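You operate a simulated robot arm through the tools that you are given. There is no shell and no other tool. Be economical: measure what you need, move in short steps, check, and stop when the job is done.

Carry out the task below with a simulated robot arm. There is one attempt and no reset: what you move stays moved.

Task
Tidy up at the drying stand. At the end: the yellow tape roll from the drying stand is on the top of the grey stand; the red dustpan from the drying stand is on the top of the grey stand; the blue roller stands where the clear rinse bottle stood; the clear rinse bottle is on the brown box (marked "CARD"); whatever was shut is shut again. Leave all else as you found it, and nothing knocked over.

Only the result counts: the job must be done as asked and must still hold three seconds after the hand-in. Knocking over, shifting, dropping, spilling or breaking anything else fails it.

Robot
A 7-joint arm with a two-finger parallel gripper, fixed in place. Base frame: the origin is at the foot of the arm, x ahead of it, y to its left, z up; the work surface is at about z = 740. Units: mm, degrees, N and s.
With the tool pointing down near the work surface it reaches from about 200 to 680 mm from the base axis. Its first joint turns from -66.0 to 66.0 degrees. Payload 2.4 kg.
The TCP is the grasp point between the finger pads, 30 mm short of the fingertips. In the tool frame z runs along the fingers and y along their closing line. The gripper opens to 94 mm. The fingers are 28 mm wide and 10 mm thick; the gripper's body (50 by 96 mm) begins 55 mm behind the TCP.
Orientation is that of the tool frame in the base frame, as a unit quaternion [w, x, y, z]. With the fingers straight down and closing along the base's y, the tool's x points along the base's -x, its y along +y and its z along -z.

Tools
- The arm moves only by the tool send_rows. Its arguments are lists of equal length, an entry for each row: "grip": the finger opening in m, from 0 to 0.094; "xyz": the shift along the tool's x, y, z in m, a list of three; "rot": the turn, a rotation vector about the tool's x, y, z in rad, a list of three. In form: {"grip": [grip, ...], "xyz": [[x, y, z], ...], "rot": [[ax, ay, az], ...]}. A call has 1 to 12 rows; each row is the pose to reach, as a shift and turn from the pose commanded when the call began, along the tool's axes at that moment. Rows are played at 5 a second. More than 50 mm and 8.6 degrees between two rows, or a gripper value outside its range, and nothing of the call is played. Where a pose cannot be reached the arm comes as near as it can. A force on the tool above 40 N (or 10 N above the force at the start of the call, whichever is more), or a blocked arm, ends the call early, and 0.2 s more pass. Each finger travels about 153 mm/s and halts on what it meets, pressing with about 24 N; the grip force reading is that of the motor and also rises with nothing between the fingers. The clock runs only during rows and for 0.2 s after the last one: add rows that repeat a pose to give the fingers time. The reply holds the time, the measured pose of the TCP, the force on the tool along the base axes, the opening and the grip force, in the units named above and with some noise.
- Cameras (640 x 400 px; columns grow to the right, rows downward): "scene" is fixed at [23.9, 461.1, 1443.5]; the picture's right is [-0.87, -0.49, 0.00], its down [-0.27, 0.49, -0.83] and it looks along [0.41, -0.72, -0.56] (base axes); focal length 330 px, centre (320, 200). "wrist" rides on the gripper at [76, 14, -102] in the tool frame; the picture's right is [-0.18, 0.98, 0.00], its down [-0.75, -0.14, -0.64] and it looks along [-0.63, -0.12, 0.77] (tool axes); focal length 243 px, centre (320, 200). There is no depth. A picture from a camera that has moved, and an enlarged one, comes with that camera's place and axes in the base frame and with its lens.
- snapshot(camera): a new picture of that camera. No time passes.
- close_up(camera, box): a new picture of the part [left, top, right, bottom] of that camera's present view, enlarged. No time passes.
- sign_off(): hands the job in; it is judged then, once.

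Work in short steps. Places have to be worked out from the pictures, the camera data and where the tool is seen: move nearer, look again, correct. Check each grasp and each placing, and mend what went wrong. You have 120 turns and 64 pictures in all, those below and enlarged ones among them. Open the gripper and draw the arm clear of the work before you hand the job in, unless the task says otherwise; then end with one line.

The tools are called after "Request:" by a JSON object that holds its "op" and its "data". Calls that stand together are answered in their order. send_rows: Moves the arm, as the interface text tells. Its arguments: {"type":"object","properties":{"grip":{"type":"array"},"xyz":{"type":"array"},"rot":{"type":"array"}},"required":["grip","xyz","rot"]} The other tools are called the same way: snapshot (camera) takes a picture; close_up (camera, box) takes an enlarged picture of a part of a camera's view; sign_off () hands the job in.

At the start:

```text
time_s: 0.0
tool_pos: [331.0, -293.4, 1056.9]
ee_rot: [0.0, 0.0, 1.0, 0.0]
wrist_force: [-0.3, -0.1, -0.6]
gripper_width: 94.0
grip_force: 0.0
```

scene: 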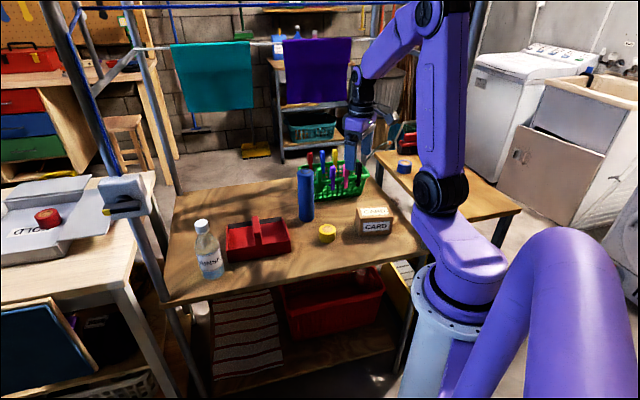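
wrist: 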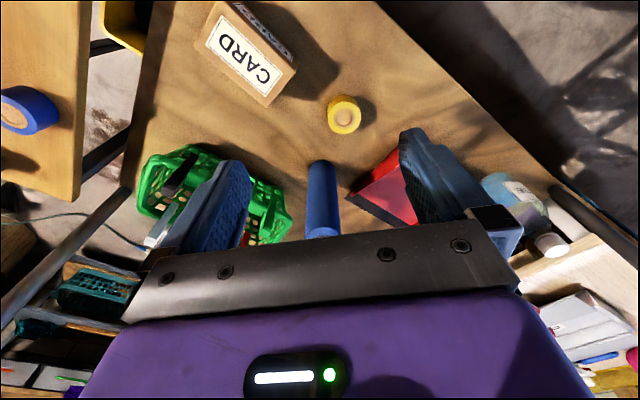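

I start by enlarging the work table in the scene view to identify the objects and the grey stand.

Request:
{"op": "close_up", "data": {"camera": "scene", "box": [160, 130, 440, 305]}}

Request:
{"op": "close_up", "data": {"camera": "scene", "box": [0, 150, 240, 300]}}

Request:
{"op": "close_up", "data": {"camera": "scene", "box": [340, 90, 540, 215]}}

```text
2.29 times, centred on (300, 218) of scene
camera zoom: at [23.9, 461.1, 1443.5], right [-0.87, -0.49, 0.0], down [-0.27, 0.49, -0.83], along [0.41, -0.72, -0.56], focal length 753 px, centre (366, 160)
```

zoom: 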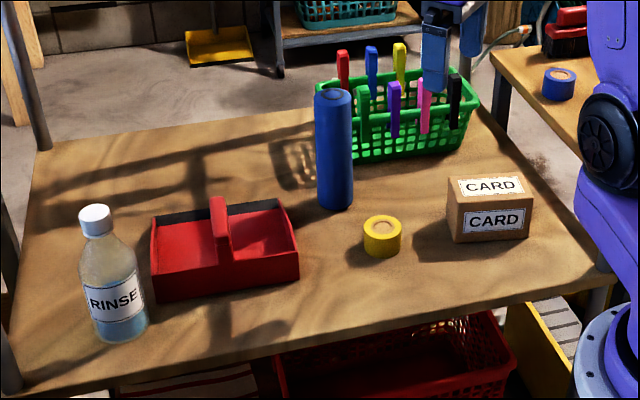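

```text
2.67 times, centred on (120, 225) of scene
camera zoom: at [23.9, 461.1, 1443.5], right [-0.87, -0.49, 0.0], down [-0.27, 0.49, -0.83], along [0.41, -0.72, -0.56], focal length 879 px, centre (853, 133)
```

zoom: 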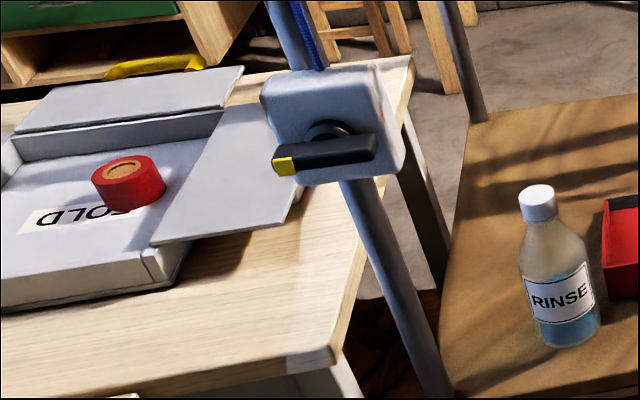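

```text
3.20 times, centred on (440, 152) of scene
camera zoom: at [23.9, 461.1, 1443.5], right [-0.87, -0.49, 0.0], down [-0.27, 0.49, -0.83], along [0.41, -0.72, -0.56], focal length 1055 px, centre (-64, 352)
```

zoom: 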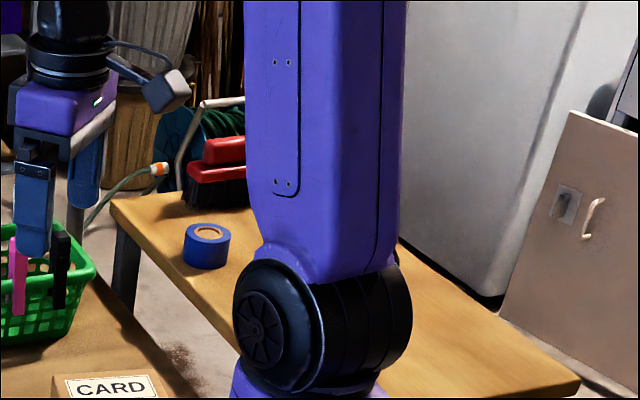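

The left workbench (x≈1250) and the right-hand bench (y≈-850) both lie out of reach, so the grey stand is probably out of this view, to the arm's left. I sweep the hand leftward at its present height to look.

Request:
{"op": "send_rows", "data": {"grip": [0.094, 0.094, 0.094, 0.094, 0.094, 0.094, 0.094, 0.094], "xyz": [[0, 0.045, 0], [0, 0.09, 0], [0, 0.135, 0], [0, 0.18, 0], [0, 0.225, 0], [0, 0.27, 0], [0, 0.315, 0], [0, 0.36, 0]], "rot": [[0, 0, 0], [0, 0, 0], [0, 0, 0], [0, 0, 0], [0, 0, 0], [0, 0, 0], [0, 0, 0], [0, 0, 0]]}}

Request:
{"op": "snapshot", "data": {"camera": "wrist"}}

```text
time_s: 1.8
tool_pos: [332.7, 67.7, 1055.9]
ee_rot: [0.0, 0.001, 1.0, 0.0]
wrist_force: [-0.1, 0.3, -0.6]
gripper_width: 94.2
grip_force: 0.1
```

```text
58 pictures are left
camera wrist: at [256.6, 81.6, 1157.6], right [0.19, 0.98, 0.0], down [0.75, -0.14, 0.64], along [0.63, -0.12, -0.77], focal length 243 px, centre (320, 200)
```

wrist: 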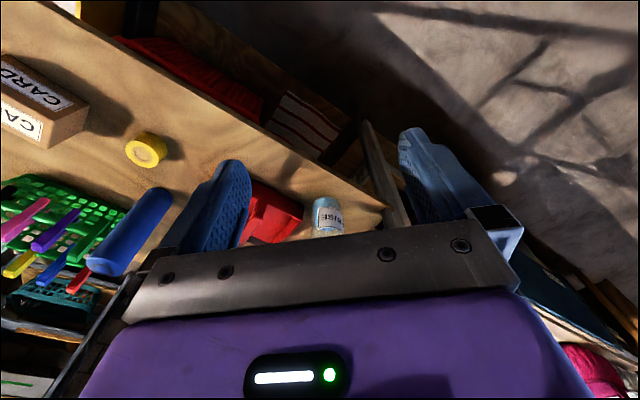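

On this side there is only floor so far. I sweep further left and yaw the hand to see the rest.

Request:
{"op": "send_rows", "data": {"grip": [0.094, 0.094, 0.094, 0.094, 0.094, 0.094, 0.094, 0.094], "xyz": [[0, 0.03, 0], [0, 0.06, 0], [0, 0.09, 0], [0, 0.12, 0], [0.01, 0.15, 0], [0.02, 0.18, 0], [0.03, 0.21, 0], [0.04, 0.24, 0]], "rot": [[0, 0, -0.14], [0, 0, -0.28], [0, 0, -0.42], [0, 0, -0.56], [0, 0, -0.7], [0, 0, -0.84], [0, 0, -0.98], [0, 0, -1.1]]}}

Request:
{"op": "snapshot", "data": {"camera": "wrist"}}

Request:
{"op": "snapshot", "data": {"camera": "scene"}}

```text
time_s: 3.6
tool_pos: [291.1, 305.3, 1056.1]
ee_rot: [0.0, -0.524, 0.852, -0.001]
wrist_force: [0.3, 0.5, 0.0]
gripper_width: 94.5
grip_force: 0.0
```

```text
57 pictures are left
camera wrist: at [244.0, 243.8, 1158.4], right [-0.79, 0.61, 0.0], down [0.47, 0.61, 0.64], along [0.39, 0.51, -0.77], focal length 243 px, centre (320, 200)
```

wrist: 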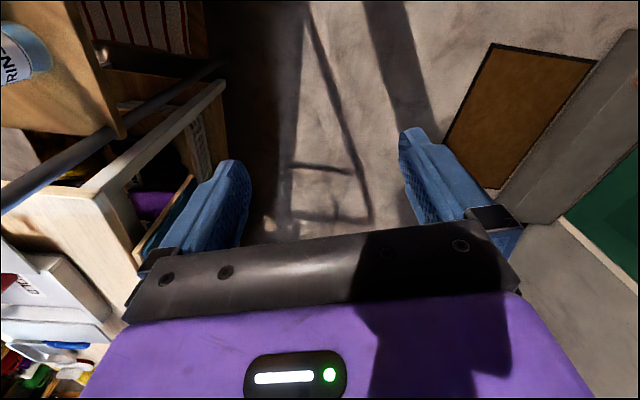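

```text
56 pictures are left
```

scene: 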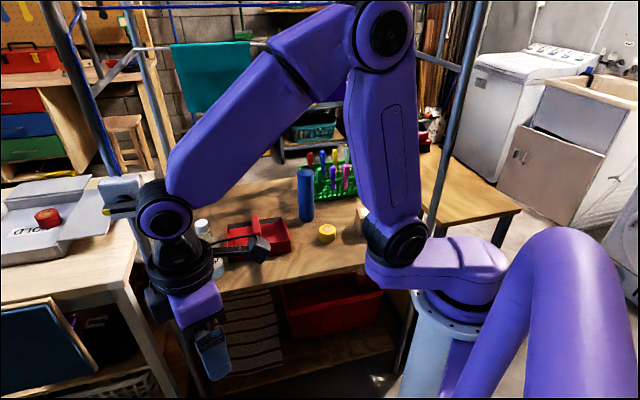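

Nothing stands on the left. Triangulating the blue roll from both cameras puts the right-hand bench at a height of about 850 and around (295,-633), so it is partly in reach; I swing back and look that way.

Request:
{"op": "send_rows", "data": {"grip": [0.094, 0.094, 0.094, 0.094, 0.094, 0.094, 0.094, 0.094], "xyz": [[0.024, -0.018, 0], [0.048, -0.036, 0], [0.072, -0.054, 0], [0.096, -0.072, 0], [0.12, -0.09, 0], [0.144, -0.108, 0], [0.168, -0.127, 0], [0.192, -0.145, 0]], "rot": [[0, 0, 0.14], [0, 0, 0.28], [0, 0, 0.42], [0, 0, 0.56], [0, 0, 0.7], [0, 0, 0.84], [0, 0, 0.98], [0, 0, 1.1]]}}

Request:
{"op": "send_rows", "data": {"grip": [0.094, 0.094, 0.094, 0.094, 0.094, 0.094, 0.094, 0.094, 0.094, 0.094, 0.094, 0.094], "xyz": [[0, -0.04, 0], [0, -0.08, 0], [0, -0.12, 0], [0, -0.16, 0], [0, -0.2, 0], [0, -0.24, 0], [0.01, -0.28, 0], [0.02, -0.32, 0], [0.03, -0.36, 0], [0.05, -0.39, 0], [0.07, -0.42, 0], [0.09, -0.44, 0]], "rot": [[0, 0, 0.1], [0, 0, 0.2], [0, 0, 0.3], [0, 0, 0.4], [0, 0, 0.5], [0, 0, 0.6], [0, 0, 0.7], [0, 0, 0.8], [0, 0, 0.9], [0, 0, 1.0], [0, 0, 1.1], [0, 0, 1.2]]}}

Request:
{"op": "snapshot", "data": {"camera": "wrist"}}

```text
time_s: 5.4
tool_pos: [335.5, 69.4, 1057.5]
ee_rot: [0.0, 0.0, 1.0, -0.001]
wrist_force: [0.2, 0.3, 0.0]
gripper_width: 94.3
grip_force: 0.0
```

```text
time_s: 8.0
tool_pos: [242.9, -372.5, 1057.5]
ee_rot: [0.0, 0.566, 0.825, 0.0]
wrist_force: [-0.2, -0.1, 0.1]
gripper_width: 94.1
grip_force: 0.0
```

```text
55 pictures are left
camera wrist: at [228.9, -296.9, 1159.2], right [0.98, 0.18, 0.0], down [0.14, -0.75, 0.64], along [0.12, -0.63, -0.77], focal length 243 px, centre (320, 200)
```

wrist: 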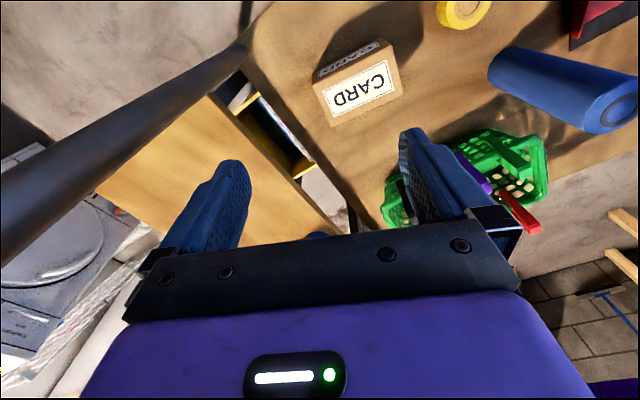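

A pole stands at the table's near-right corner with the bench beyond it. I look at the bench from the scene camera now that the arm has moved.

Request:
{"op": "snapshot", "data": {"camera": "scene"}}

Request:
{"op": "close_up", "data": {"camera": "wrist", "box": [60, 40, 420, 265]}}

```text
54 pictures are left
```

scene: 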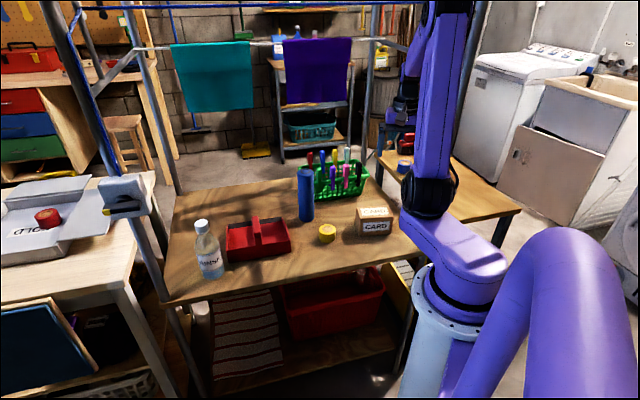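

```text
1.78 times, centred on (240, 152) of wrist
camera zoom: at [228.9, -296.9, 1159.2], right [0.98, 0.18, 0.0], down [0.14, -0.75, 0.64], along [0.12, -0.63, -0.77], focal length 431 px, centre (462, 284)
```

zoom: 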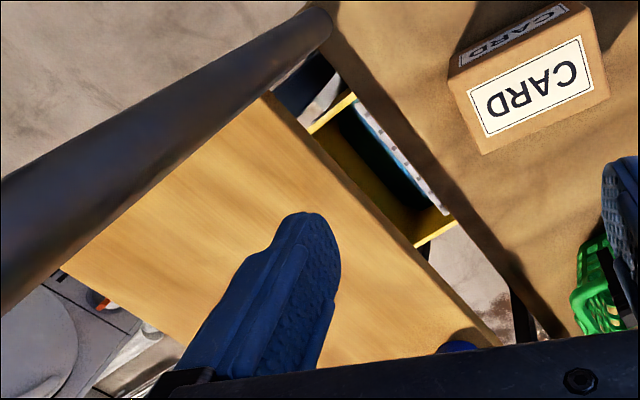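

The bench looks hardly reachable past that pole, so I check the remaining candidates: the lower region and the far trolley.

Request:
{"op": "close_up", "data": {"camera": "scene", "box": [140, 250, 440, 400]}}

Request:
{"op": "close_up", "data": {"camera": "scene", "box": [230, 20, 550, 220]}}

Request:
{"op": "close_up", "data": {"camera": "scene", "box": [0, 170, 240, 400]}}

```text
2.13 times, centred on (290, 325) of scene
camera zoom: at [23.8, 461.1, 1443.5], right [-0.87, -0.49, 0.0], down [-0.27, 0.49, -0.83], along [0.41, -0.72, -0.56], focal length 703 px, centre (384, -67)
```

zoom: 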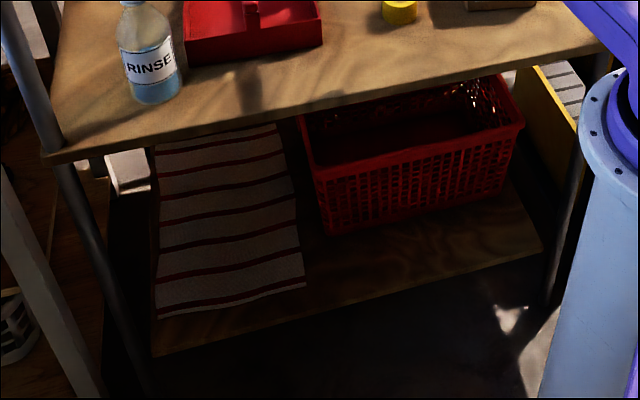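

```text
2.00 times, centred on (390, 120) of scene
camera zoom: at [23.8, 461.1, 1443.5], right [-0.87, -0.49, 0.0], down [-0.27, 0.49, -0.83], along [0.41, -0.72, -0.56], focal length 659 px, centre (180, 360)
```

zoom: 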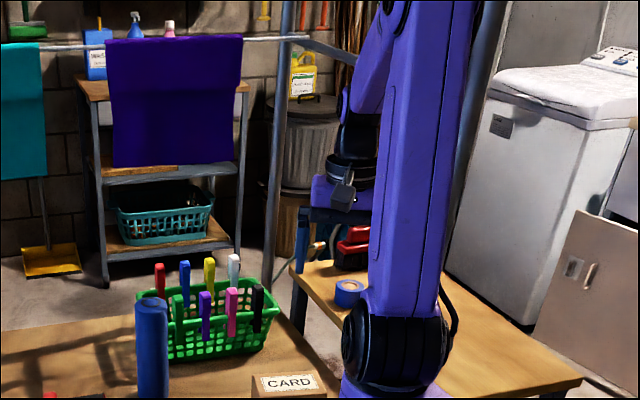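

```text
1.74 times, centred on (120, 285) of scene
camera zoom: at [23.8, 461.1, 1443.5], right [-0.87, -0.49, 0.0], down [-0.27, 0.49, -0.83], along [0.41, -0.72, -0.56], focal length 573 px, centre (668, 52)
```

zoom: 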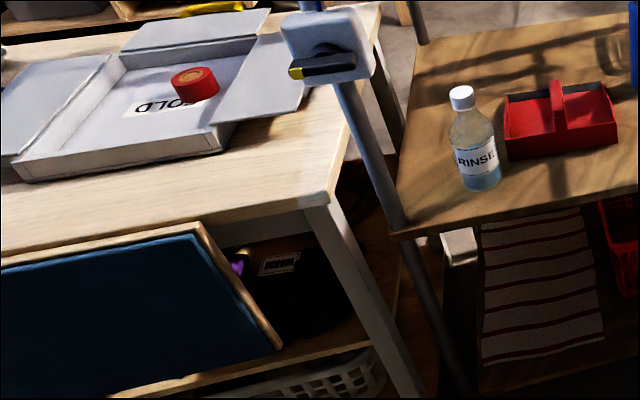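

No stand shows yet; the area close on the arm's left (x 60–250, y 80–400) has not been seen by either camera. I swing the hand there, looking left and back.

Request:
{"op": "send_rows", "data": {"grip": [0.094, 0.094, 0.094, 0.094, 0.094, 0.094, 0.094, 0.094, 0.094, 0.094, 0.094, 0.094], "xyz": [[0.031, 0.02, 0], [0.063, 0.04, 0], [0.094, 0.061, 0], [0.126, 0.081, 0], [0.157, 0.101, 0], [0.188, 0.121, 0], [0.22, 0.142, 0], [0.251, 0.162, 0], [0.283, 0.182, 0], [0.314, 0.202, 0], [0.346, 0.223, 0], [0.377, 0.243, 0]], "rot": [[0, 0, -0.1], [0, 0, -0.2], [0, 0, -0.3], [0, 0, -0.4], [0, 0, -0.5], [0, 0, -0.6], [0, 0, -0.7], [0, 0, -0.8], [0, 0, -0.9], [0, 0, -1.0], [0, 0, -1.1], [0, 0, -1.2]]}}

Request:
{"op": "send_rows", "data": {"grip": [0.094, 0.094, 0.094, 0.094, 0.094, 0.094, 0.094, 0.094, 0.094, 0.094, 0.094, 0.094], "xyz": [[0.005, 0.02, 0], [0.01, 0.04, 0], [0.015, 0.06, 0], [0.02, 0.08, 0], [0.03, 0.1, 0], [0.04, 0.12, 0], [0.05, 0.14, 0], [0.06, 0.16, 0], [0.07, 0.18, 0], [0.08, 0.2, 0], [0.085, 0.215, 0], [0.093, 0.232, 0]], "rot": [[0, 0, -0.14], [0, 0, -0.28], [0, 0, -0.42], [0, 0, -0.56], [0, 0, -0.7], [0, 0, -0.84], [0, 0, -0.98], [0, 0, -1.12], [0, 0, -1.26], [0, 0, -1.4], [0, 0, -1.54], [0, 0, -1.65]]}}

Request:
{"op": "snapshot", "data": {"camera": "wrist"}}

```text
time_s: 10.6
tool_pos: [332.5, 68.4, 1058.1]
ee_rot: [0.0, -0.001, 1.0, 0.0]
wrist_force: [-0.2, -0.6, 0.0]
gripper_width: 94.2
grip_force: 0.1
```

```text
time_s: 13.2
tool_pos: [240.6, 300.0, 1055.4]
ee_rot: [0.001, 0.735, -0.678, 0.0]
wrist_force: [0.4, 0.9, -0.3]
gripper_width: 94.0
grip_force: 0.1
```

```text
49 pictures are left
camera wrist: at [232.3, 222.5, 1158.8], right [-0.99, 0.1, 0.0], down [0.08, 0.76, 0.64], along [0.07, 0.64, -0.77], focal length 243 px, centre (320, 200)
```

wrist: 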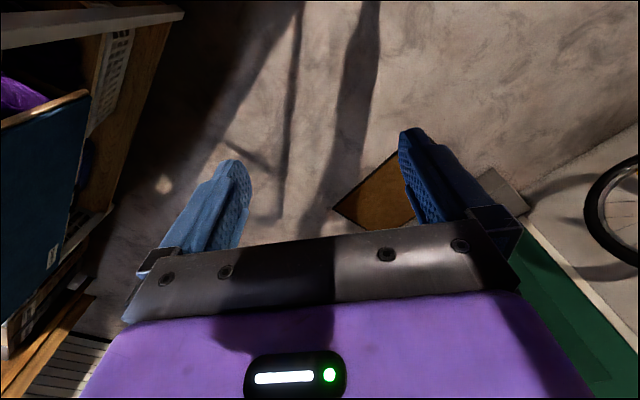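

Nothing there either, so the only other stand near the arm is the grey-legged bench on the right (it already holds a tape roll and a brush). I swing back to the right for accurate measurement of it.

Request:
{"op": "send_rows", "data": {"grip": [0.094, 0.094, 0.094, 0.094, 0.094, 0.094, 0.094, 0.094, 0.094, 0.094, 0.094, 0.094], "xyz": [[0.02, -0.006, 0], [0.04, -0.012, 0], [0.06, -0.018, 0], [0.08, -0.025, 0], [0.1, -0.031, 0], [0.12, -0.037, 0], [0.14, -0.043, 0], [0.16, -0.049, 0], [0.18, -0.055, 0], [0.2, -0.062, 0], [0.22, -0.068, 0], [0.238, -0.074, 0]], "rot": [[0, 0, 0.14], [0, 0, 0.28], [0, 0, 0.42], [0, 0, 0.56], [0, 0, 0.7], [0, 0, 0.84], [0, 0, 0.98], [0, 0, 1.12], [0, 0, 1.26], [0, 0, 1.4], [0, 0, 1.54], [0, 0, 1.65]]}}

Request:
{"op": "send_rows", "data": {"grip": [0.094, 0.094, 0.094, 0.094, 0.094, 0.094, 0.094, 0.094, 0.094, 0.094, 0.094, 0.094], "xyz": [[0, -0.045, 0], [0, -0.09, 0], [0, -0.135, 0], [0, -0.18, 0], [0, -0.225, 0], [0, -0.27, 0], [0, -0.315, 0], [0, -0.36, 0], [0, -0.405, 0], [0, -0.45, 0], [0, -0.49, 0], [0, -0.53, 0]], "rot": [[0, 0, 0.13], [0, 0, 0.26], [0, 0, 0.39], [0, 0, 0.52], [0, 0, 0.65], [0, 0, 0.78], [0, 0, 0.91], [0, 0, 1.04], [0, 0, 1.17], [0, 0, 1.3], [0, 0, 1.43], [0, 0, 1.5]]}}

Request:
{"op": "snapshot", "data": {"camera": "wrist"}}

```text
time_s: 15.8
tool_pos: [333.4, 69.7, 1056.6]
ee_rot: [0.0, 0.0, 1.0, 0.0]
wrist_force: [-0.6, 0.1, 0.5]
gripper_width: 94.0
grip_force: 0.1
```

```text
time_s: 18.4
tool_pos: [333.0, -461.4, 1056.5]
ee_rot: [0.001, 0.682, 0.732, 0.0]
wrist_force: [-0.2, -0.1, -0.2]
gripper_width: 94.0
grip_force: 0.1
```

```text
48 pictures are left
camera wrist: at [341.5, -385.2, 1159.2], right [0.99, -0.12, 0.0], down [-0.09, -0.76, 0.64], along [-0.07, -0.64, -0.77], focal length 243 px, centre (320, 200)
```

wrist: 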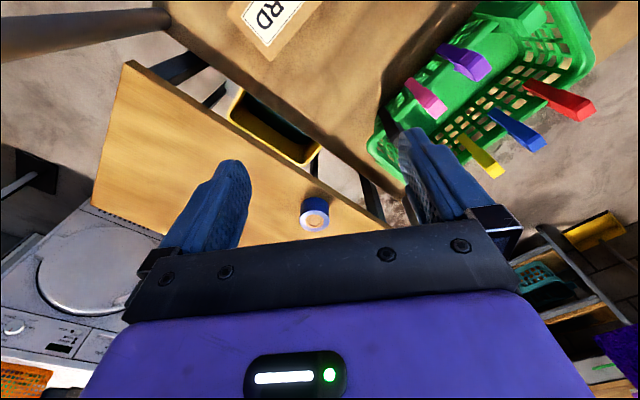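

The bench now triangulates to z≈805 with its free area past r≈680 and beyond -66°. Before trying it I survey the left side properly: move towards the left table and tilt the camera up for a level view.

Request:
{"op": "send_rows", "data": {"grip": [0.094, 0.094, 0.094, 0.094, 0.094, 0.094, 0.094, 0.094, 0.094, 0.094, 0.094, 0.094], "xyz": [[0.045, 0.003, 0], [0.09, 0.006, 0], [0.135, 0.01, 0], [0.18, 0.013, 0], [0.225, 0.016, 0], [0.27, 0.019, 0], [0.315, 0.022, 0], [0.36, 0.026, 0], [0.405, 0.029, 0], [0.45, 0.032, 0], [0.49, 0.035, 0], [0.53, 0.038, 0]], "rot": [[0, 0, -0.13], [0, 0, -0.26], [0, 0, -0.39], [0, 0, -0.52], [0, 0, -0.65], [0, 0, -0.78], [0, 0, -0.91], [0, 0, -1.04], [0, 0, -1.17], [0, 0, -1.3], [0, 0, -1.43], [0, 0, -1.5]]}}

Request:
{"op": "send_rows", "data": {"grip": [0.094, 0.094, 0.094, 0.094, 0.094, 0.094, 0.094, 0.094, 0.094, 0.094], "xyz": [[-0.02, 0.02, -0.02], [-0.04, 0.03, -0.04], [-0.06, 0.04, -0.06], [-0.08, 0.05, -0.08], [-0.1, 0.06, -0.09], [-0.12, 0.07, -0.1], [-0.14, 0.08, -0.1], [-0.15, 0.08, -0.1], [-0.16, 0.08, -0.1], [-0.16, 0.08, -0.1]], "rot": [[0, -0.07, 0], [0, -0.14, 0], [0, -0.21, 0], [0, -0.28, 0], [0, -0.35, 0], [0, -0.42, 0], [0, -0.49, 0], [0, -0.56, 0], [0, -0.6, 0], [0, -0.6, 0]]}}

Request:
{"op": "snapshot", "data": {"camera": "wrist"}}

```text
time_s: 21.0
tool_pos: [332.3, 72.9, 1055.5]
ee_rot: [0.0, -0.001, 1.0, 0.0]
wrist_force: [0.0, 0.2, 0.4]
gripper_width: 94.0
grip_force: 0.0
```

```text
time_s: 23.2
tool_pos: [493.1, 151.7, 1156.7]
ee_rot: [0.296, -0.001, 0.955, 0.0]
wrist_force: [-0.6, 0.0, 0.2]
gripper_width: 94.0
grip_force: 0.0
```

```text
47 pictures are left
camera wrist: at [371.6, 164.8, 1197.9], right [0.15, 0.98, 0.1], down [0.26, -0.14, 0.96], along [0.95, -0.12, -0.28], focal length 243 px, centre (320, 200)
```

wrist: 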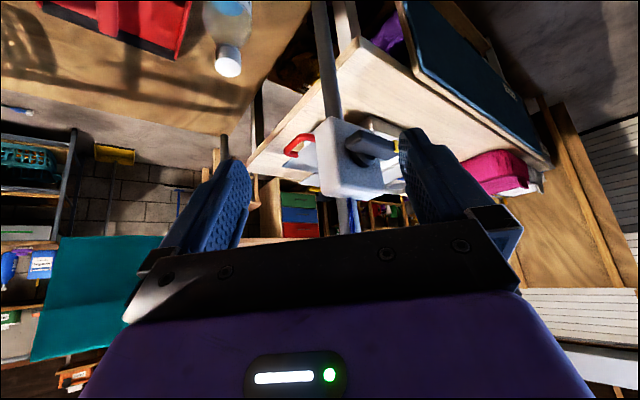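

This confirms only the two benches neighbour the table, and the grey-legged right bench is the one within possible reach, using a tilted tool. I level the hand again over the table to locate the objects precisely.

Request:
{"op": "send_rows", "data": {"grip": [0.094, 0.094, 0.094, 0.094, 0.094, 0.094, 0.094, 0.094, 0.094, 0.094], "xyz": [[0.01, -0.03, 0.006], [0.02, -0.06, 0.012], [0.031, -0.09, 0.018], [0.042, -0.12, 0.024], [0.052, -0.15, 0.03], [0.062, -0.18, 0.036], [0.073, -0.21, 0.042], [0.083, -0.24, 0.048], [0.094, -0.27, 0.054], [0.104, -0.292, 0.058]], "rot": [[0, 0.06, 0], [0, 0.12, 0], [0, 0.18, 0], [0, 0.24, 0], [0, 0.3, 0], [0, 0.36, 0], [0, 0.42, 0], [0, 0.48, 0], [0, 0.54, 0], [0, 0.6, 0]]}}

Request:
{"op": "snapshot", "data": {"camera": "wrist"}}

```text
time_s: 25.4
tool_pos: [441.2, -142.5, 1049.0]
ee_rot: [0.001, 0.001, 1.0, 0.0]
wrist_force: [-0.9, -0.5, -0.2]
gripper_width: 94.1
grip_force: 0.1
```

```text
46 pictures are left
camera wrist: at [364.6, -129.0, 1152.2], right [0.18, 0.98, 0.0], down [0.75, -0.14, 0.64], along [0.63, -0.12, -0.77], focal length 243 px, centre (320, 200)
```

wrist: 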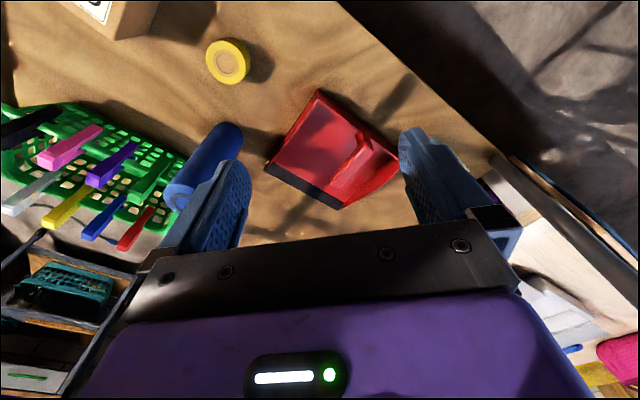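

The tape is near (406,-258), top z≈780. Before lifting anything I test how far the hand gets over the bench.

Request:
{"op": "send_rows", "data": {"grip": [0.094, 0.094, 0.094, 0.094, 0.094, 0.094, 0.094, 0.094, 0.094, 0.094, 0.094, 0.094], "xyz": [[0.01, -0.028, 0], [0.02, -0.056, 0], [0.03, -0.084, 0], [0.04, -0.112, 0], [0.05, -0.14, 0], [0.06, -0.168, 0], [0.07, -0.196, 0], [0.08, -0.224, 0], [0.09, -0.252, 0], [0.1, -0.28, 0], [0.106, -0.3, 0], [0.111, -0.318, 0]], "rot": [[0, 0, 0.13], [0, 0, 0.26], [0, 0, 0.39], [0, 0, 0.52], [0, 0, 0.65], [0, 0, 0.78], [0, 0, 0.91], [0, 0, 1.04], [0, 0, 1.17], [0, 0, 1.3], [0, 0, 1.43], [0, 0, 1.5708]]}}

Request:
{"op": "send_rows", "data": {"grip": [0.094, 0.094, 0.094, 0.094, 0.094, 0.094], "xyz": [[-0.03, -0.01, 0], [-0.06, -0.02, 0], [-0.09, -0.03, 0], [-0.12, -0.04, 0], [-0.14, -0.05, 0], [-0.14, -0.05, 0]], "rot": [[0, 0, 0], [0, 0, 0], [0, 0, 0], [0, 0, 0], [0, 0, 0], [0, 0, 0]]}}

Request:
{"op": "snapshot", "data": {"camera": "wrist"}}

Request:
{"op": "snapshot", "data": {"camera": "scene"}}

```text
time_s: 28.0
tool_pos: [328.1, -459.0, 1050.1]
ee_rot: [-0.001, 0.708, 0.707, -0.001]
wrist_force: [-0.8, -0.2, 0.7]
gripper_width: 94.0
grip_force: 0.0
```

```text
time_s: 29.4
tool_pos: [340.0, -562.9, 1049.2]
ee_rot: [-0.001, 0.668, 0.744, -0.001]
wrist_force: [-0.2, -0.5, 0.2]
gripper_width: 93.9
grip_force: 0.0
```

```text
45 pictures are left
camera wrist: at [345.8, -486.6, 1150.8], right [1.0, -0.08, 0.0], down [-0.06, -0.76, 0.64], along [-0.05, -0.64, -0.77], focal length 243 px, centre (320, 200)
```

wrist: 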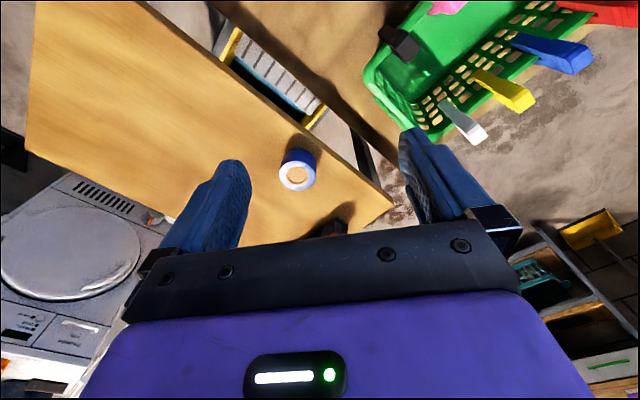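

```text
44 pictures are left
```

scene: 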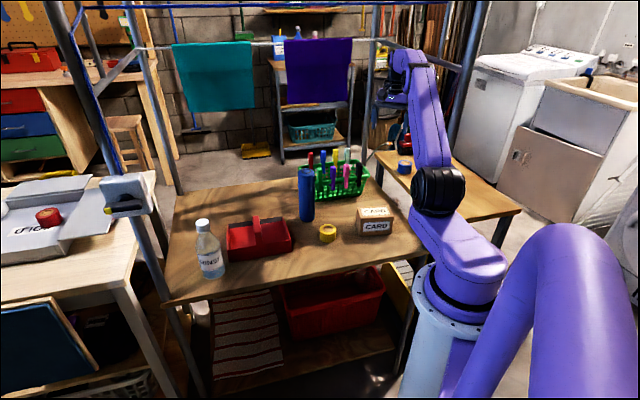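

The level hand stops at about (340,-563), so bench placing needs a tilted tool pointing inwards over the bench. I pull back and yaw to the bench's normal first, to see how the commanded pose behaves.

Request:
{"op": "send_rows", "data": {"grip": [0.094, 0.094, 0.094, 0.094, 0.094, 0.094, 0.094], "xyz": [[0.02, 0.01, 0], [0.04, 0.02, 0], [0.06, 0.03, 0], [0.08, 0.04, 0], [0.1, 0.045, 0], [0.119, 0.052, 0], [0.119, 0.052, 0]], "rot": [[0, 0, 0.13], [0, 0, 0.26], [0, 0, 0.39], [0, 0, 0.52], [0, 0, 0.65], [0, 0, 0.77], [0, 0, 0.77]]}}

```text
time_s: 31.0
tool_pos: [331.0, -481.2, 1050.5]
ee_rot: [0.001, 0.922, 0.388, 0.001]
wrist_force: [-0.8, 0.5, 0.2]
gripper_width: 93.9
grip_force: 0.0
```

Commands are kept unclipped, good. Now I tilt 40° toward the bench interior and move to (223,-611,950) as a reach test.

Request:
{"op": "send_rows", "data": {"grip": [0.094, 0.094, 0.094, 0.094, 0.094, 0.094, 0.094, 0.094, 0.094, 0.094, 0.094], "xyz": [[-0.017, 0.001, 0.01], [-0.034, 0.002, 0.02], [-0.051, 0.004, 0.03], [-0.067, 0.005, 0.04], [-0.084, 0.006, 0.05], [-0.101, 0.008, 0.06], [-0.118, 0.009, 0.07], [-0.135, 0.01, 0.08], [-0.152, 0.011, 0.09], [-0.168, 0.013, 0.1], [-0.168, 0.013, 0.1]], "rot": [[0, -0.07, 0], [0, -0.14, 0], [0, -0.21, 0], [0, -0.28, 0], [0, -0.35, 0], [0, -0.42, 0], [0, -0.49, 0], [0, -0.56, 0], [0, -0.63, 0], [0, -0.7, 0], [0, -0.7, 0]]}}

Request:
{"op": "snapshot", "data": {"camera": "wrist"}}

Request:
{"op": "close_up", "data": {"camera": "scene", "box": [320, 40, 560, 240]}}

```text
time_s: 33.4
tool_pos: [224.2, -610.7, 951.8]
ee_rot: [0.134, 0.865, 0.366, -0.317]
wrist_force: [-1.0, 0.4, 0.5]
gripper_width: 93.9
grip_force: 0.0
```

```text
43 pictures are left
camera wrist: at [320.3, -530.9, 980.4], right [0.61, -0.78, 0.12], down [-0.21, -0.02, 0.98], along [-0.76, -0.62, -0.18], focal length 243 px, centre (320, 200)
```

wrist: 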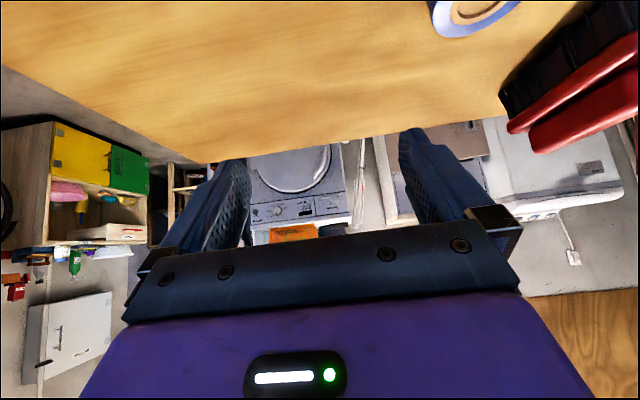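

```text
2.00 times, centred on (440, 140) of scene
camera zoom: at [23.9, 461.1, 1443.5], right [-0.87, -0.49, 0.0], down [-0.27, 0.49, -0.83], along [0.41, -0.72, -0.56], focal length 659 px, centre (80, 320)
```

zoom: 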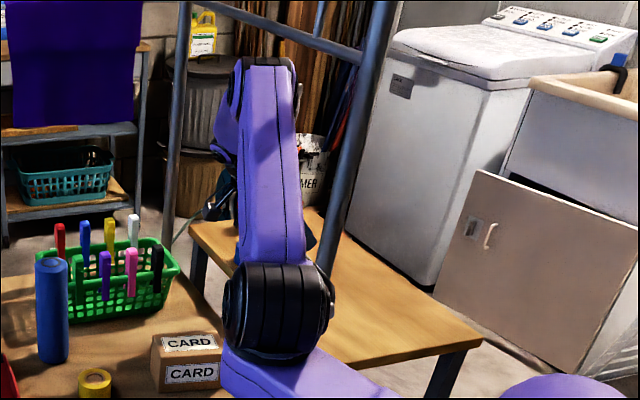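

The tilted pose is reached fully, so the bench can be used. Now I swing back, keeping the 40° tilt, and turn the tool to point radially (-45°) for fetching the tape.

Request:
{"op": "send_rows", "data": {"grip": [0.094, 0.094, 0.094, 0.094, 0.094, 0.094, 0.094, 0.094, 0.094, 0.094, 0.094, 0.094], "xyz": [[0.012, -0.006, -0.015], [0.024, -0.012, -0.03], [0.035, -0.018, -0.045], [0.047, -0.023, -0.061], [0.059, -0.029, -0.076], [0.071, -0.035, -0.091], [0.083, -0.041, -0.106], [0.094, -0.047, -0.121], [0.106, -0.053, -0.136], [0.118, -0.059, -0.152], [0.13, -0.065, -0.167], [0.1415, -0.0704, -0.182]], "rot": [[-0.083, 0, -0.099], [-0.167, 0, -0.198], [-0.25, 0, -0.297], [-0.333, 0, -0.396], [-0.417, 0, -0.495], [-0.5, 0, -0.594], [-0.583, 0, -0.693], [-0.667, 0, -0.792], [-0.75, 0, -0.891], [-0.833, 0, -0.99], [-0.917, 0, -1.089], [-1.0, 0, -1.188]]}}

Request:
{"op": "snapshot", "data": {"camera": "wrist"}}

```text
time_s: 36.0
tool_pos: [328.9, -398.9, 997.4]
ee_rot: [0.317, 0.36, 0.867, -0.133]
wrist_force: [0.6, 0.1, 0.1]
gripper_width: 94.0
grip_force: 0.1
```

```text
41 pictures are left
camera wrist: at [251.4, -301.8, 1025.9], right [0.79, 0.6, 0.12], down [0.02, -0.21, 0.98], along [0.61, -0.77, -0.18], focal length 243 px, centre (320, 200)
```

wrist: 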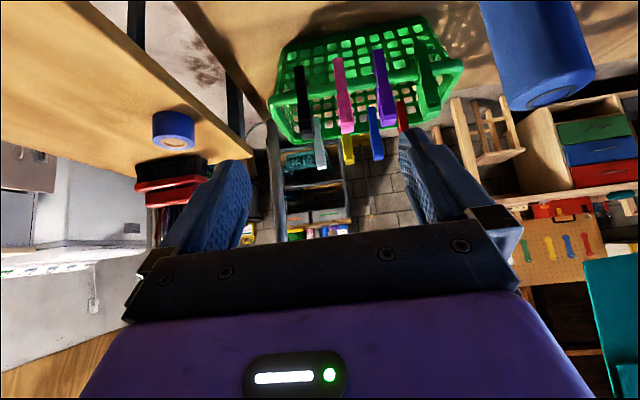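

I'm tilted facing -45°. Next I go to a standoff about 110 mm behind and above the tape to check alignment.

Request:
{"op": "send_rows", "data": {"grip": [0.094, 0.094, 0.094, 0.094, 0.094, 0.094, 0.094], "xyz": [[0.031, 0.026, 0.004], [0.062, 0.051, 0.007], [0.093, 0.077, 0.011], [0.124, 0.103, 0.015], [0.156, 0.128, 0.018], [0.187, 0.154, 0.022], [0.187, 0.154, 0.022]], "rot": [[0, 0, 0], [0, 0, 0], [0, 0, 0], [0, 0, 0], [0, 0, 0], [0, 0, 0], [0, 0, 0]]}}

Request:
{"op": "snapshot", "data": {"camera": "wrist"}}

Request:
{"op": "close_up", "data": {"camera": "scene", "box": [200, 150, 440, 300]}}

```text
time_s: 37.6
tool_pos: [349.9, -199.9, 860.7]
ee_rot: [0.316, 0.361, 0.867, -0.132]
wrist_force: [-0.5, -0.1, -0.7]
gripper_width: 94.0
grip_force: 0.0
```

```text
40 pictures are left
camera wrist: at [272.5, -102.7, 889.7], right [0.8, 0.59, 0.12], down [0.02, -0.21, 0.98], along [0.6, -0.78, -0.18], focal length 243 px, centre (320, 200)
```

wrist: 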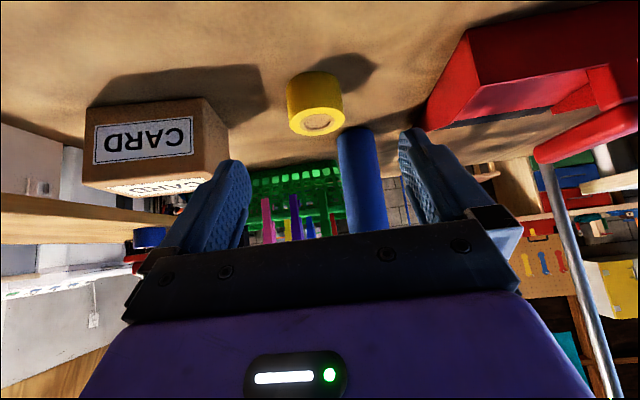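

```text
2.67 times, centred on (320, 225) of scene
camera zoom: at [23.8, 461.1, 1443.5], right [-0.87, -0.49, 0.0], down [-0.27, 0.49, -0.83], along [0.41, -0.72, -0.56], focal length 879 px, centre (320, 133)
```

zoom: 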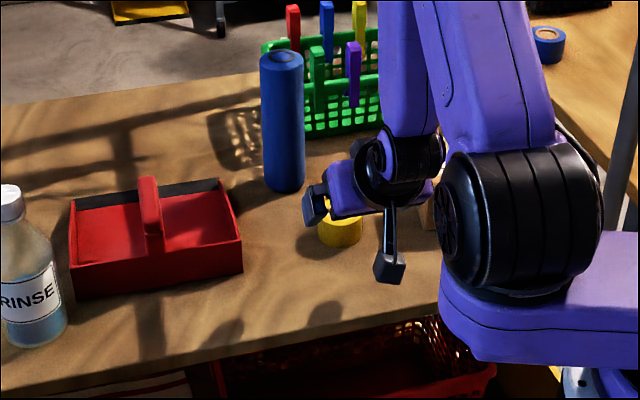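

The tape's centre comes out near (410,-267), top z≈772, nearly on the finger midline. I advance along the fingers to straddle it and close.

Request:
{"op": "send_rows", "data": {"grip": [0.094, 0.094, 0.094, 0.094, 0.094], "xyz": [[-0.001, -0.003, 0.03], [-0.002, -0.003, 0.06], [-0.003, -0.003, 0.09], [-0.004, -0.003, 0.1146], [-0.004, -0.003, 0.1146]], "rot": [[0, 0, 0], [0, 0, 0], [0, 0, 0], [0, 0, 0], [0, 0, 0]]}}

Request:
{"op": "snapshot", "data": {"camera": "wrist"}}

```text
time_s: 38.8
tool_pos: [398.4, -256.8, 776.4]
ee_rot: [0.317, 0.36, 0.867, -0.131]
wrist_force: [-0.1, -0.2, -0.4]
gripper_width: 94.1
grip_force: 0.1
```

```text
38 pictures are left
camera wrist: at [322.4, -158.5, 805.3], right [0.8, 0.59, 0.12], down [0.01, -0.21, 0.98], along [0.6, -0.78, -0.18], focal length 243 px, centre (320, 200)
```

wrist: 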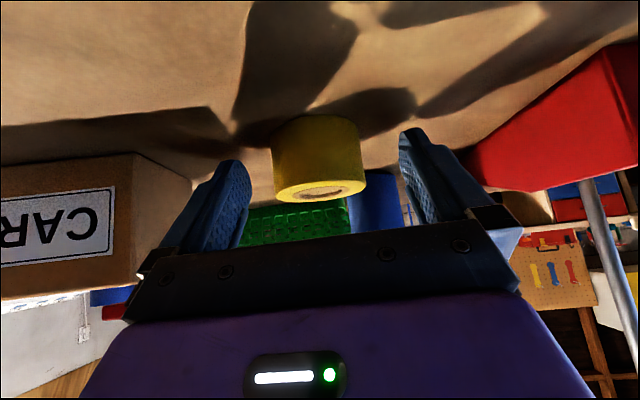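

The roll sits between the pads. I close the fingers.

Request:
{"op": "send_rows", "data": {"grip": [0.06, 0.045, 0.035, 0.035, 0.035], "xyz": [[0, 0, 0], [0, 0, 0], [0, 0, 0], [0, 0, 0], [0, 0, 0]], "rot": [[0, 0, 0], [0, 0, 0], [0, 0, 0], [0, 0, 0], [0, 0, 0]]}}

Request:
{"op": "send_rows", "data": {"grip": [0.035, 0.035, 0.035, 0.035, 0.035], "xyz": [[-0.013, 0, -0.015], [-0.026, 0, -0.031], [-0.052, 0, -0.061], [-0.077, 0, -0.092], [-0.077, 0, -0.092]], "rot": [[0, 0, 0], [0, 0, 0], [0, 0, 0], [0, 0, 0], [0, 0, 0]]}}

Request:
{"op": "snapshot", "data": {"camera": "wrist"}}

```text
time_s: 40.0
tool_pos: [399.9, -256.8, 776.0]
ee_rot: [0.317, 0.36, 0.868, -0.131]
wrist_force: [0.3, -1.1, 0.1]
gripper_width: 52.2
grip_force: 24.0
```

```text
time_s: 41.2
tool_pos: [399.2, -257.4, 893.7]
ee_rot: [0.316, 0.361, 0.867, -0.132]
wrist_force: [-0.4, 0.0, 0.0]
gripper_width: 52.1
grip_force: 23.6
```

```text
37 pictures are left
camera wrist: at [321.5, -158.9, 923.3], right [0.8, 0.59, 0.12], down [0.02, -0.22, 0.98], along [0.6, -0.78, -0.18], focal length 243 px, centre (320, 200)
```

wrist: 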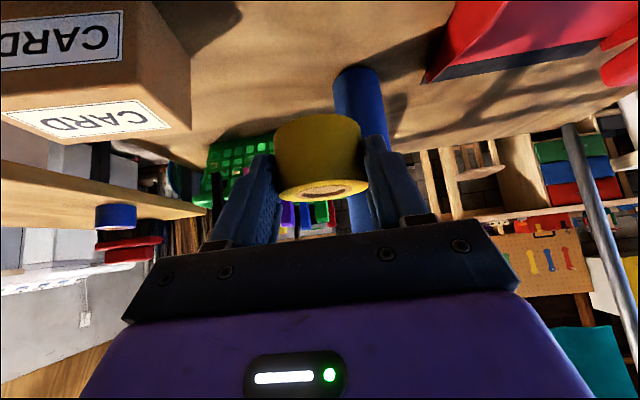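

The grasp holds (52 mm, level). I lift and carry it back over to a point above the bench, re-using the tested tilt.

Request:
{"op": "send_rows", "data": {"grip": [0.035, 0.035, 0.035, 0.035, 0.035, 0.035], "xyz": [[-0.022, -0.03, -0.01], [-0.044, -0.06, -0.019], [-0.065, -0.09, -0.028], [-0.087, -0.12, -0.038], [-0.108, -0.15, -0.047], [-0.108, -0.15, -0.047]], "rot": [[0, 0, 0], [0, 0, 0], [0, 0, 0], [0, 0, 0], [0, 0, 0], [0, 0, 0]]}}

Request:
{"op": "send_rows", "data": {"grip": [0.035, 0.035, 0.035, 0.035, 0.035, 0.035, 0.035, 0.035, 0.035, 0.035, 0.035, 0.035], "xyz": [[-0.001, -0.019, 0.012], [-0.002, -0.038, 0.024], [-0.004, -0.057, 0.036], [-0.005, -0.075, 0.048], [-0.006, -0.094, 0.06], [-0.007, -0.113, 0.072], [-0.009, -0.132, 0.083], [-0.01, -0.151, 0.095], [-0.011, -0.17, 0.107], [-0.012, -0.188, 0.119], [-0.013, -0.207, 0.131], [-0.0146, -0.226, 0.143]], "rot": [[0.083, 0, 0.099], [0.167, 0, 0.198], [0.25, 0, 0.297], [0.333, 0, 0.396], [0.417, 0, 0.495], [0.5, 0, 0.594], [0.583, 0, 0.693], [0.667, 0, 0.792], [0.75, 0, 0.891], [0.833, 0, 0.99], [0.917, 0, 1.089], [1.0, 0, 1.188]]}}

Request:
{"op": "snapshot", "data": {"camera": "wrist"}}

```text
time_s: 42.6
tool_pos: [330.2, -398.3, 1003.5]
ee_rot: [0.316, 0.361, 0.867, -0.131]
wrist_force: [-0.7, -0.1, -0.6]
gripper_width: 52.3
grip_force: 23.3
```

```text
time_s: 45.2
tool_pos: [243.0, -629.0, 904.0]
ee_rot: [0.132, 0.866, 0.365, -0.315]
wrist_force: [0.6, 1.1, -0.7]
gripper_width: 52.2
grip_force: 24.1
```

```text
36 pictures are left
camera wrist: at [339.8, -550.9, 932.3], right [0.61, -0.79, 0.12], down [-0.21, -0.02, 0.98], along [-0.77, -0.62, -0.18], focal length 243 px, centre (320, 200)
```

wrist: 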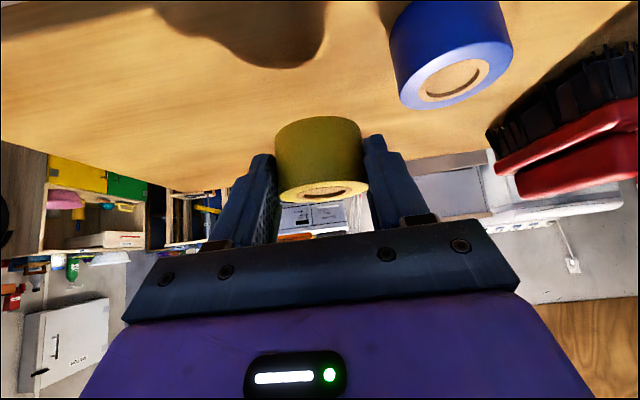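

The blue roll is ~90 mm to the side, so there is room. I lower the tape straight down 45 mm and look.

Request:
{"op": "send_rows", "data": {"grip": [0.035, 0.035, 0.035, 0.035], "xyz": [[0.01, 0, 0.011], [0.019, 0, 0.023], [0.029, 0, 0.034], [0.029, 0, 0.034]], "rot": [[0, 0, 0], [0, 0, 0], [0, 0, 0], [0, 0, 0]]}}

Request:
{"op": "close_up", "data": {"camera": "wrist", "box": [160, 0, 560, 250]}}

```text
time_s: 46.2
tool_pos: [243.7, -630.5, 858.6]
ee_rot: [0.134, 0.865, 0.366, -0.317]
wrist_force: [-0.7, -0.3, -0.4]
gripper_width: 52.2
grip_force: 24.4
```

```text
1.60 times, centred on (360, 125) of wrist
camera zoom: at [340.2, -551.4, 887.2], right [0.61, -0.79, 0.12], down [-0.21, -0.02, 0.98], along [-0.76, -0.62, -0.18], focal length 388 px, centre (256, 320)
```

zoom: 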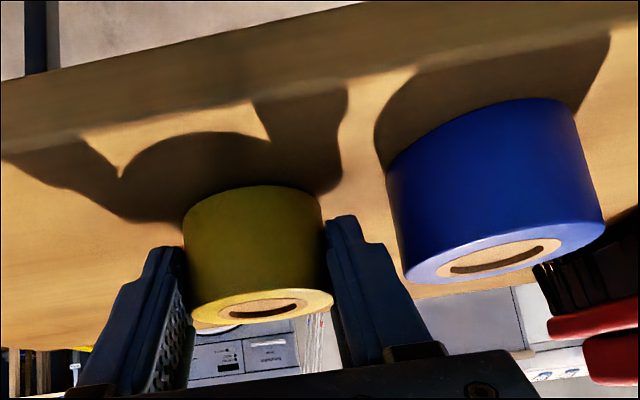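

The tape is close to the bench's front edge, so I shift it 25 mm further in before lowering.

Request:
{"op": "send_rows", "data": {"grip": [0.035, 0.035, 0.035, 0.035], "xyz": [[-0.01, 0, 0.008], [-0.019, 0, 0.016], [-0.019, 0, 0.016], [-0.019, 0, 0.016]], "rot": [[0, 0, 0], [0, 0, 0], [0, 0, 0], [0, 0, 0]]}}

Request:
{"op": "send_rows", "data": {"grip": [0.035, 0.035, 0.035, 0.035], "xyz": [[0.003, 0, 0.004], [0.006, 0, 0.008], [0.01, 0, 0.011], [0.01, 0, 0.011]], "rot": [[0, 0, 0], [0, 0, 0], [0, 0, 0], [0, 0, 0]]}}

Request:
{"op": "close_up", "data": {"camera": "wrist", "box": [160, 0, 560, 250]}}

```text
time_s: 47.2
tool_pos: [227.6, -648.0, 857.4]
ee_rot: [0.133, 0.865, 0.366, -0.317]
wrist_force: [0.0, 0.3, -0.5]
gripper_width: 52.4
grip_force: 24.0
```

```text
time_s: 47.9
tool_pos: [226.9, -651.3, 852.4]
ee_rot: [0.138, 0.863, 0.366, -0.32]
wrist_force: [-0.2, 0.1, 4.9]
gripper_width: 52.2
grip_force: 24.1
stopped in row 3: the force on the tool passed its limit (the readings are from after the stop); the commanded pose is now the measured one
```

```text
1.60 times, centred on (360, 125) of wrist
camera zoom: at [324.2, -572.5, 879.9], right [0.61, -0.78, 0.12], down [-0.21, -0.01, 0.98], along [-0.77, -0.62, -0.17], focal length 388 px, centre (256, 320)
```

zoom: 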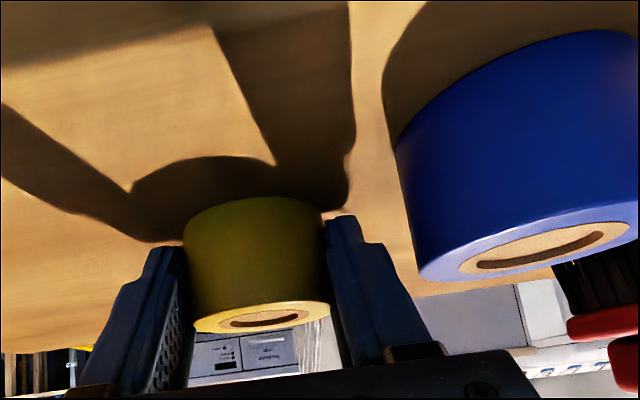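

Contact at TCP z≈852, so the bench top is at ≈816. I release with a small opening.

Request:
{"op": "send_rows", "data": {"grip": [0.058, 0.066, 0.072, 0.072], "xyz": [[0, 0, 0], [0, 0, 0], [0, 0, 0], [0, 0, 0]], "rot": [[0, 0, 0], [0, 0, 0], [0, 0, 0], [0, 0, 0]]}}

Request:
{"op": "close_up", "data": {"camera": "wrist", "box": [160, 0, 560, 250]}}

```text
time_s: 48.9
tool_pos: [228.7, -651.4, 851.4]
ee_rot: [0.137, 0.864, 0.365, -0.32]
wrist_force: [6.4, -1.7, 8.2]
gripper_width: 69.2
grip_force: 0.0
```

```text
1.60 times, centred on (360, 125) of wrist
camera zoom: at [325.1, -572.0, 879.8], right [0.61, -0.78, 0.12], down [-0.21, -0.01, 0.98], along [-0.76, -0.62, -0.17], focal length 388 px, centre (256, 320)
```

zoom: 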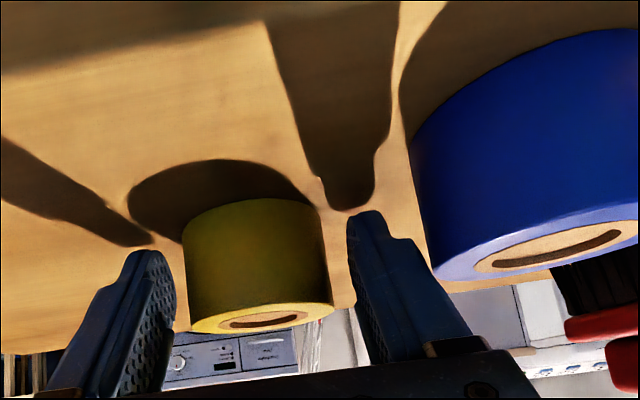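

The tape stands on the bench. I withdraw back along the fingers.

Request:
{"op": "send_rows", "data": {"grip": [0.072, 0.072, 0.072, 0.072, 0.072], "xyz": [[0, 0, -0.02], [0, 0, -0.05], [0, 0, -0.08], [0, 0, -0.11], [0, 0, -0.11]], "rot": [[0, 0, 0], [0, 0, 0], [0, 0, 0], [0, 0, 0], [0, 0, 0]]}}

Request:
{"op": "snapshot", "data": {"camera": "wrist"}}

```text
time_s: 50.1
tool_pos: [276.7, -599.6, 935.8]
ee_rot: [0.136, 0.864, 0.364, -0.319]
wrist_force: [-0.3, 0.2, 0.0]
gripper_width: 72.2
grip_force: 0.1
```

```text
32 pictures are left
camera wrist: at [373.1, -520.8, 963.4], right [0.61, -0.79, 0.12], down [-0.21, -0.01, 0.98], along [-0.77, -0.62, -0.17], focal length 243 px, centre (320, 200)
```

wrist: 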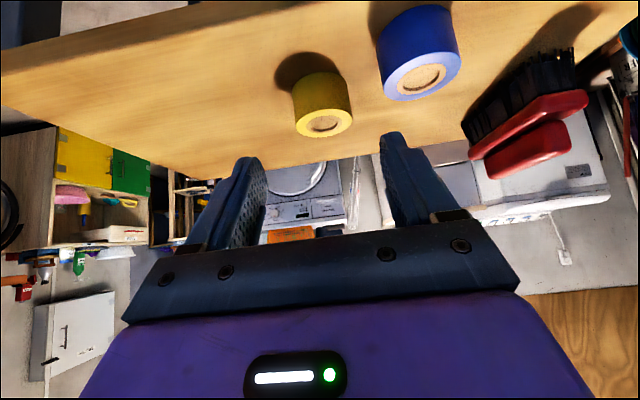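

The yellow tape stands well on the bench, clear of the blue one. I swing back over the table and level the tool for a good look at the dustpan and its handle.

Request:
{"op": "send_rows", "data": {"grip": [0.094, 0.094, 0.094, 0.094, 0.094, 0.094, 0.094, 0.094, 0.094, 0.094, 0.094, 0.094], "xyz": [[0.008, -0.008, -0.014], [0.016, -0.017, -0.028], [0.024, -0.025, -0.041], [0.032, -0.034, -0.055], [0.04, -0.042, -0.069], [0.048, -0.05, -0.083], [0.057, -0.059, -0.096], [0.065, -0.067, -0.11], [0.073, -0.076, -0.124], [0.081, -0.084, -0.138], [0.089, -0.092, -0.152], [0.097, -0.101, -0.165]], "rot": [[-0.083, 0, -0.099], [-0.167, 0, -0.198], [-0.25, 0, -0.297], [-0.333, 0, -0.396], [-0.417, 0, -0.495], [-0.5, 0, -0.594], [-0.583, 0, -0.693], [-0.667, 0, -0.792], [-0.75, 0, -0.891], [-0.833, 0, -0.99], [-0.917, 0, -1.089], [-1.0, 0, -1.188]]}}

Request:
{"op": "send_rows", "data": {"grip": [0.094, 0.094, 0.094, 0.094, 0.094, 0.094, 0.094, 0.094, 0.094, 0.094], "xyz": [[0.017, 0.03, -0.015], [0.033, 0.059, -0.031], [0.05, 0.089, -0.046], [0.067, 0.119, -0.061], [0.083, 0.148, -0.077], [0.1, 0.178, -0.092], [0.117, 0.208, -0.108], [0.133, 0.238, -0.123], [0.15, 0.267, -0.138], [0.167, 0.297, -0.154]], "rot": [[0, 0.07, 0], [0, 0.14, 0], [0, 0.21, 0], [0, 0.28, 0], [0, 0.35, 0], [0, 0.42, 0], [0, 0.49, 0], [0, 0.56, 0], [0, 0.63, 0], [0, 0.72, 0]]}}

Request:
{"op": "snapshot", "data": {"camera": "wrist"}}

```text
time_s: 52.7
tool_pos: [328.7, -399.1, 997.0]
ee_rot: [0.316, 0.359, 0.867, -0.136]
wrist_force: [0.0, 0.7, -0.2]
gripper_width: 94.1
grip_force: 0.2
```

```text
time_s: 54.9
tool_pos: [383.2, -28.1, 1006.0]
ee_rot: [-0.011, 0.384, 0.923, -0.001]
wrist_force: [-0.5, 0.5, -0.4]
gripper_width: 93.9
grip_force: 0.1
```

```text
31 pictures are left
camera wrist: at [341.5, 34.3, 1110.4], right [0.83, 0.56, -0.01], down [0.44, -0.64, 0.63], along [0.35, -0.53, -0.78], focal length 243 px, centre (320, 200)
```

wrist: 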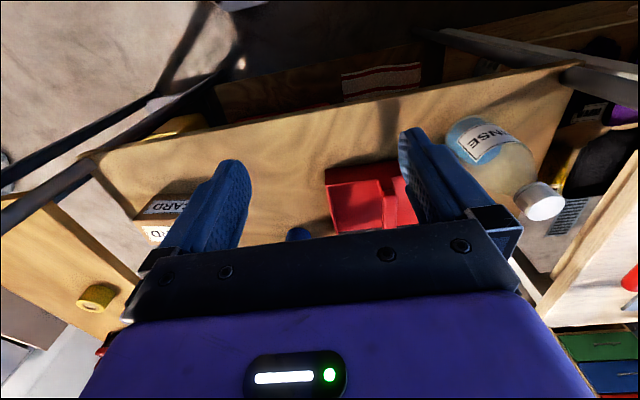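

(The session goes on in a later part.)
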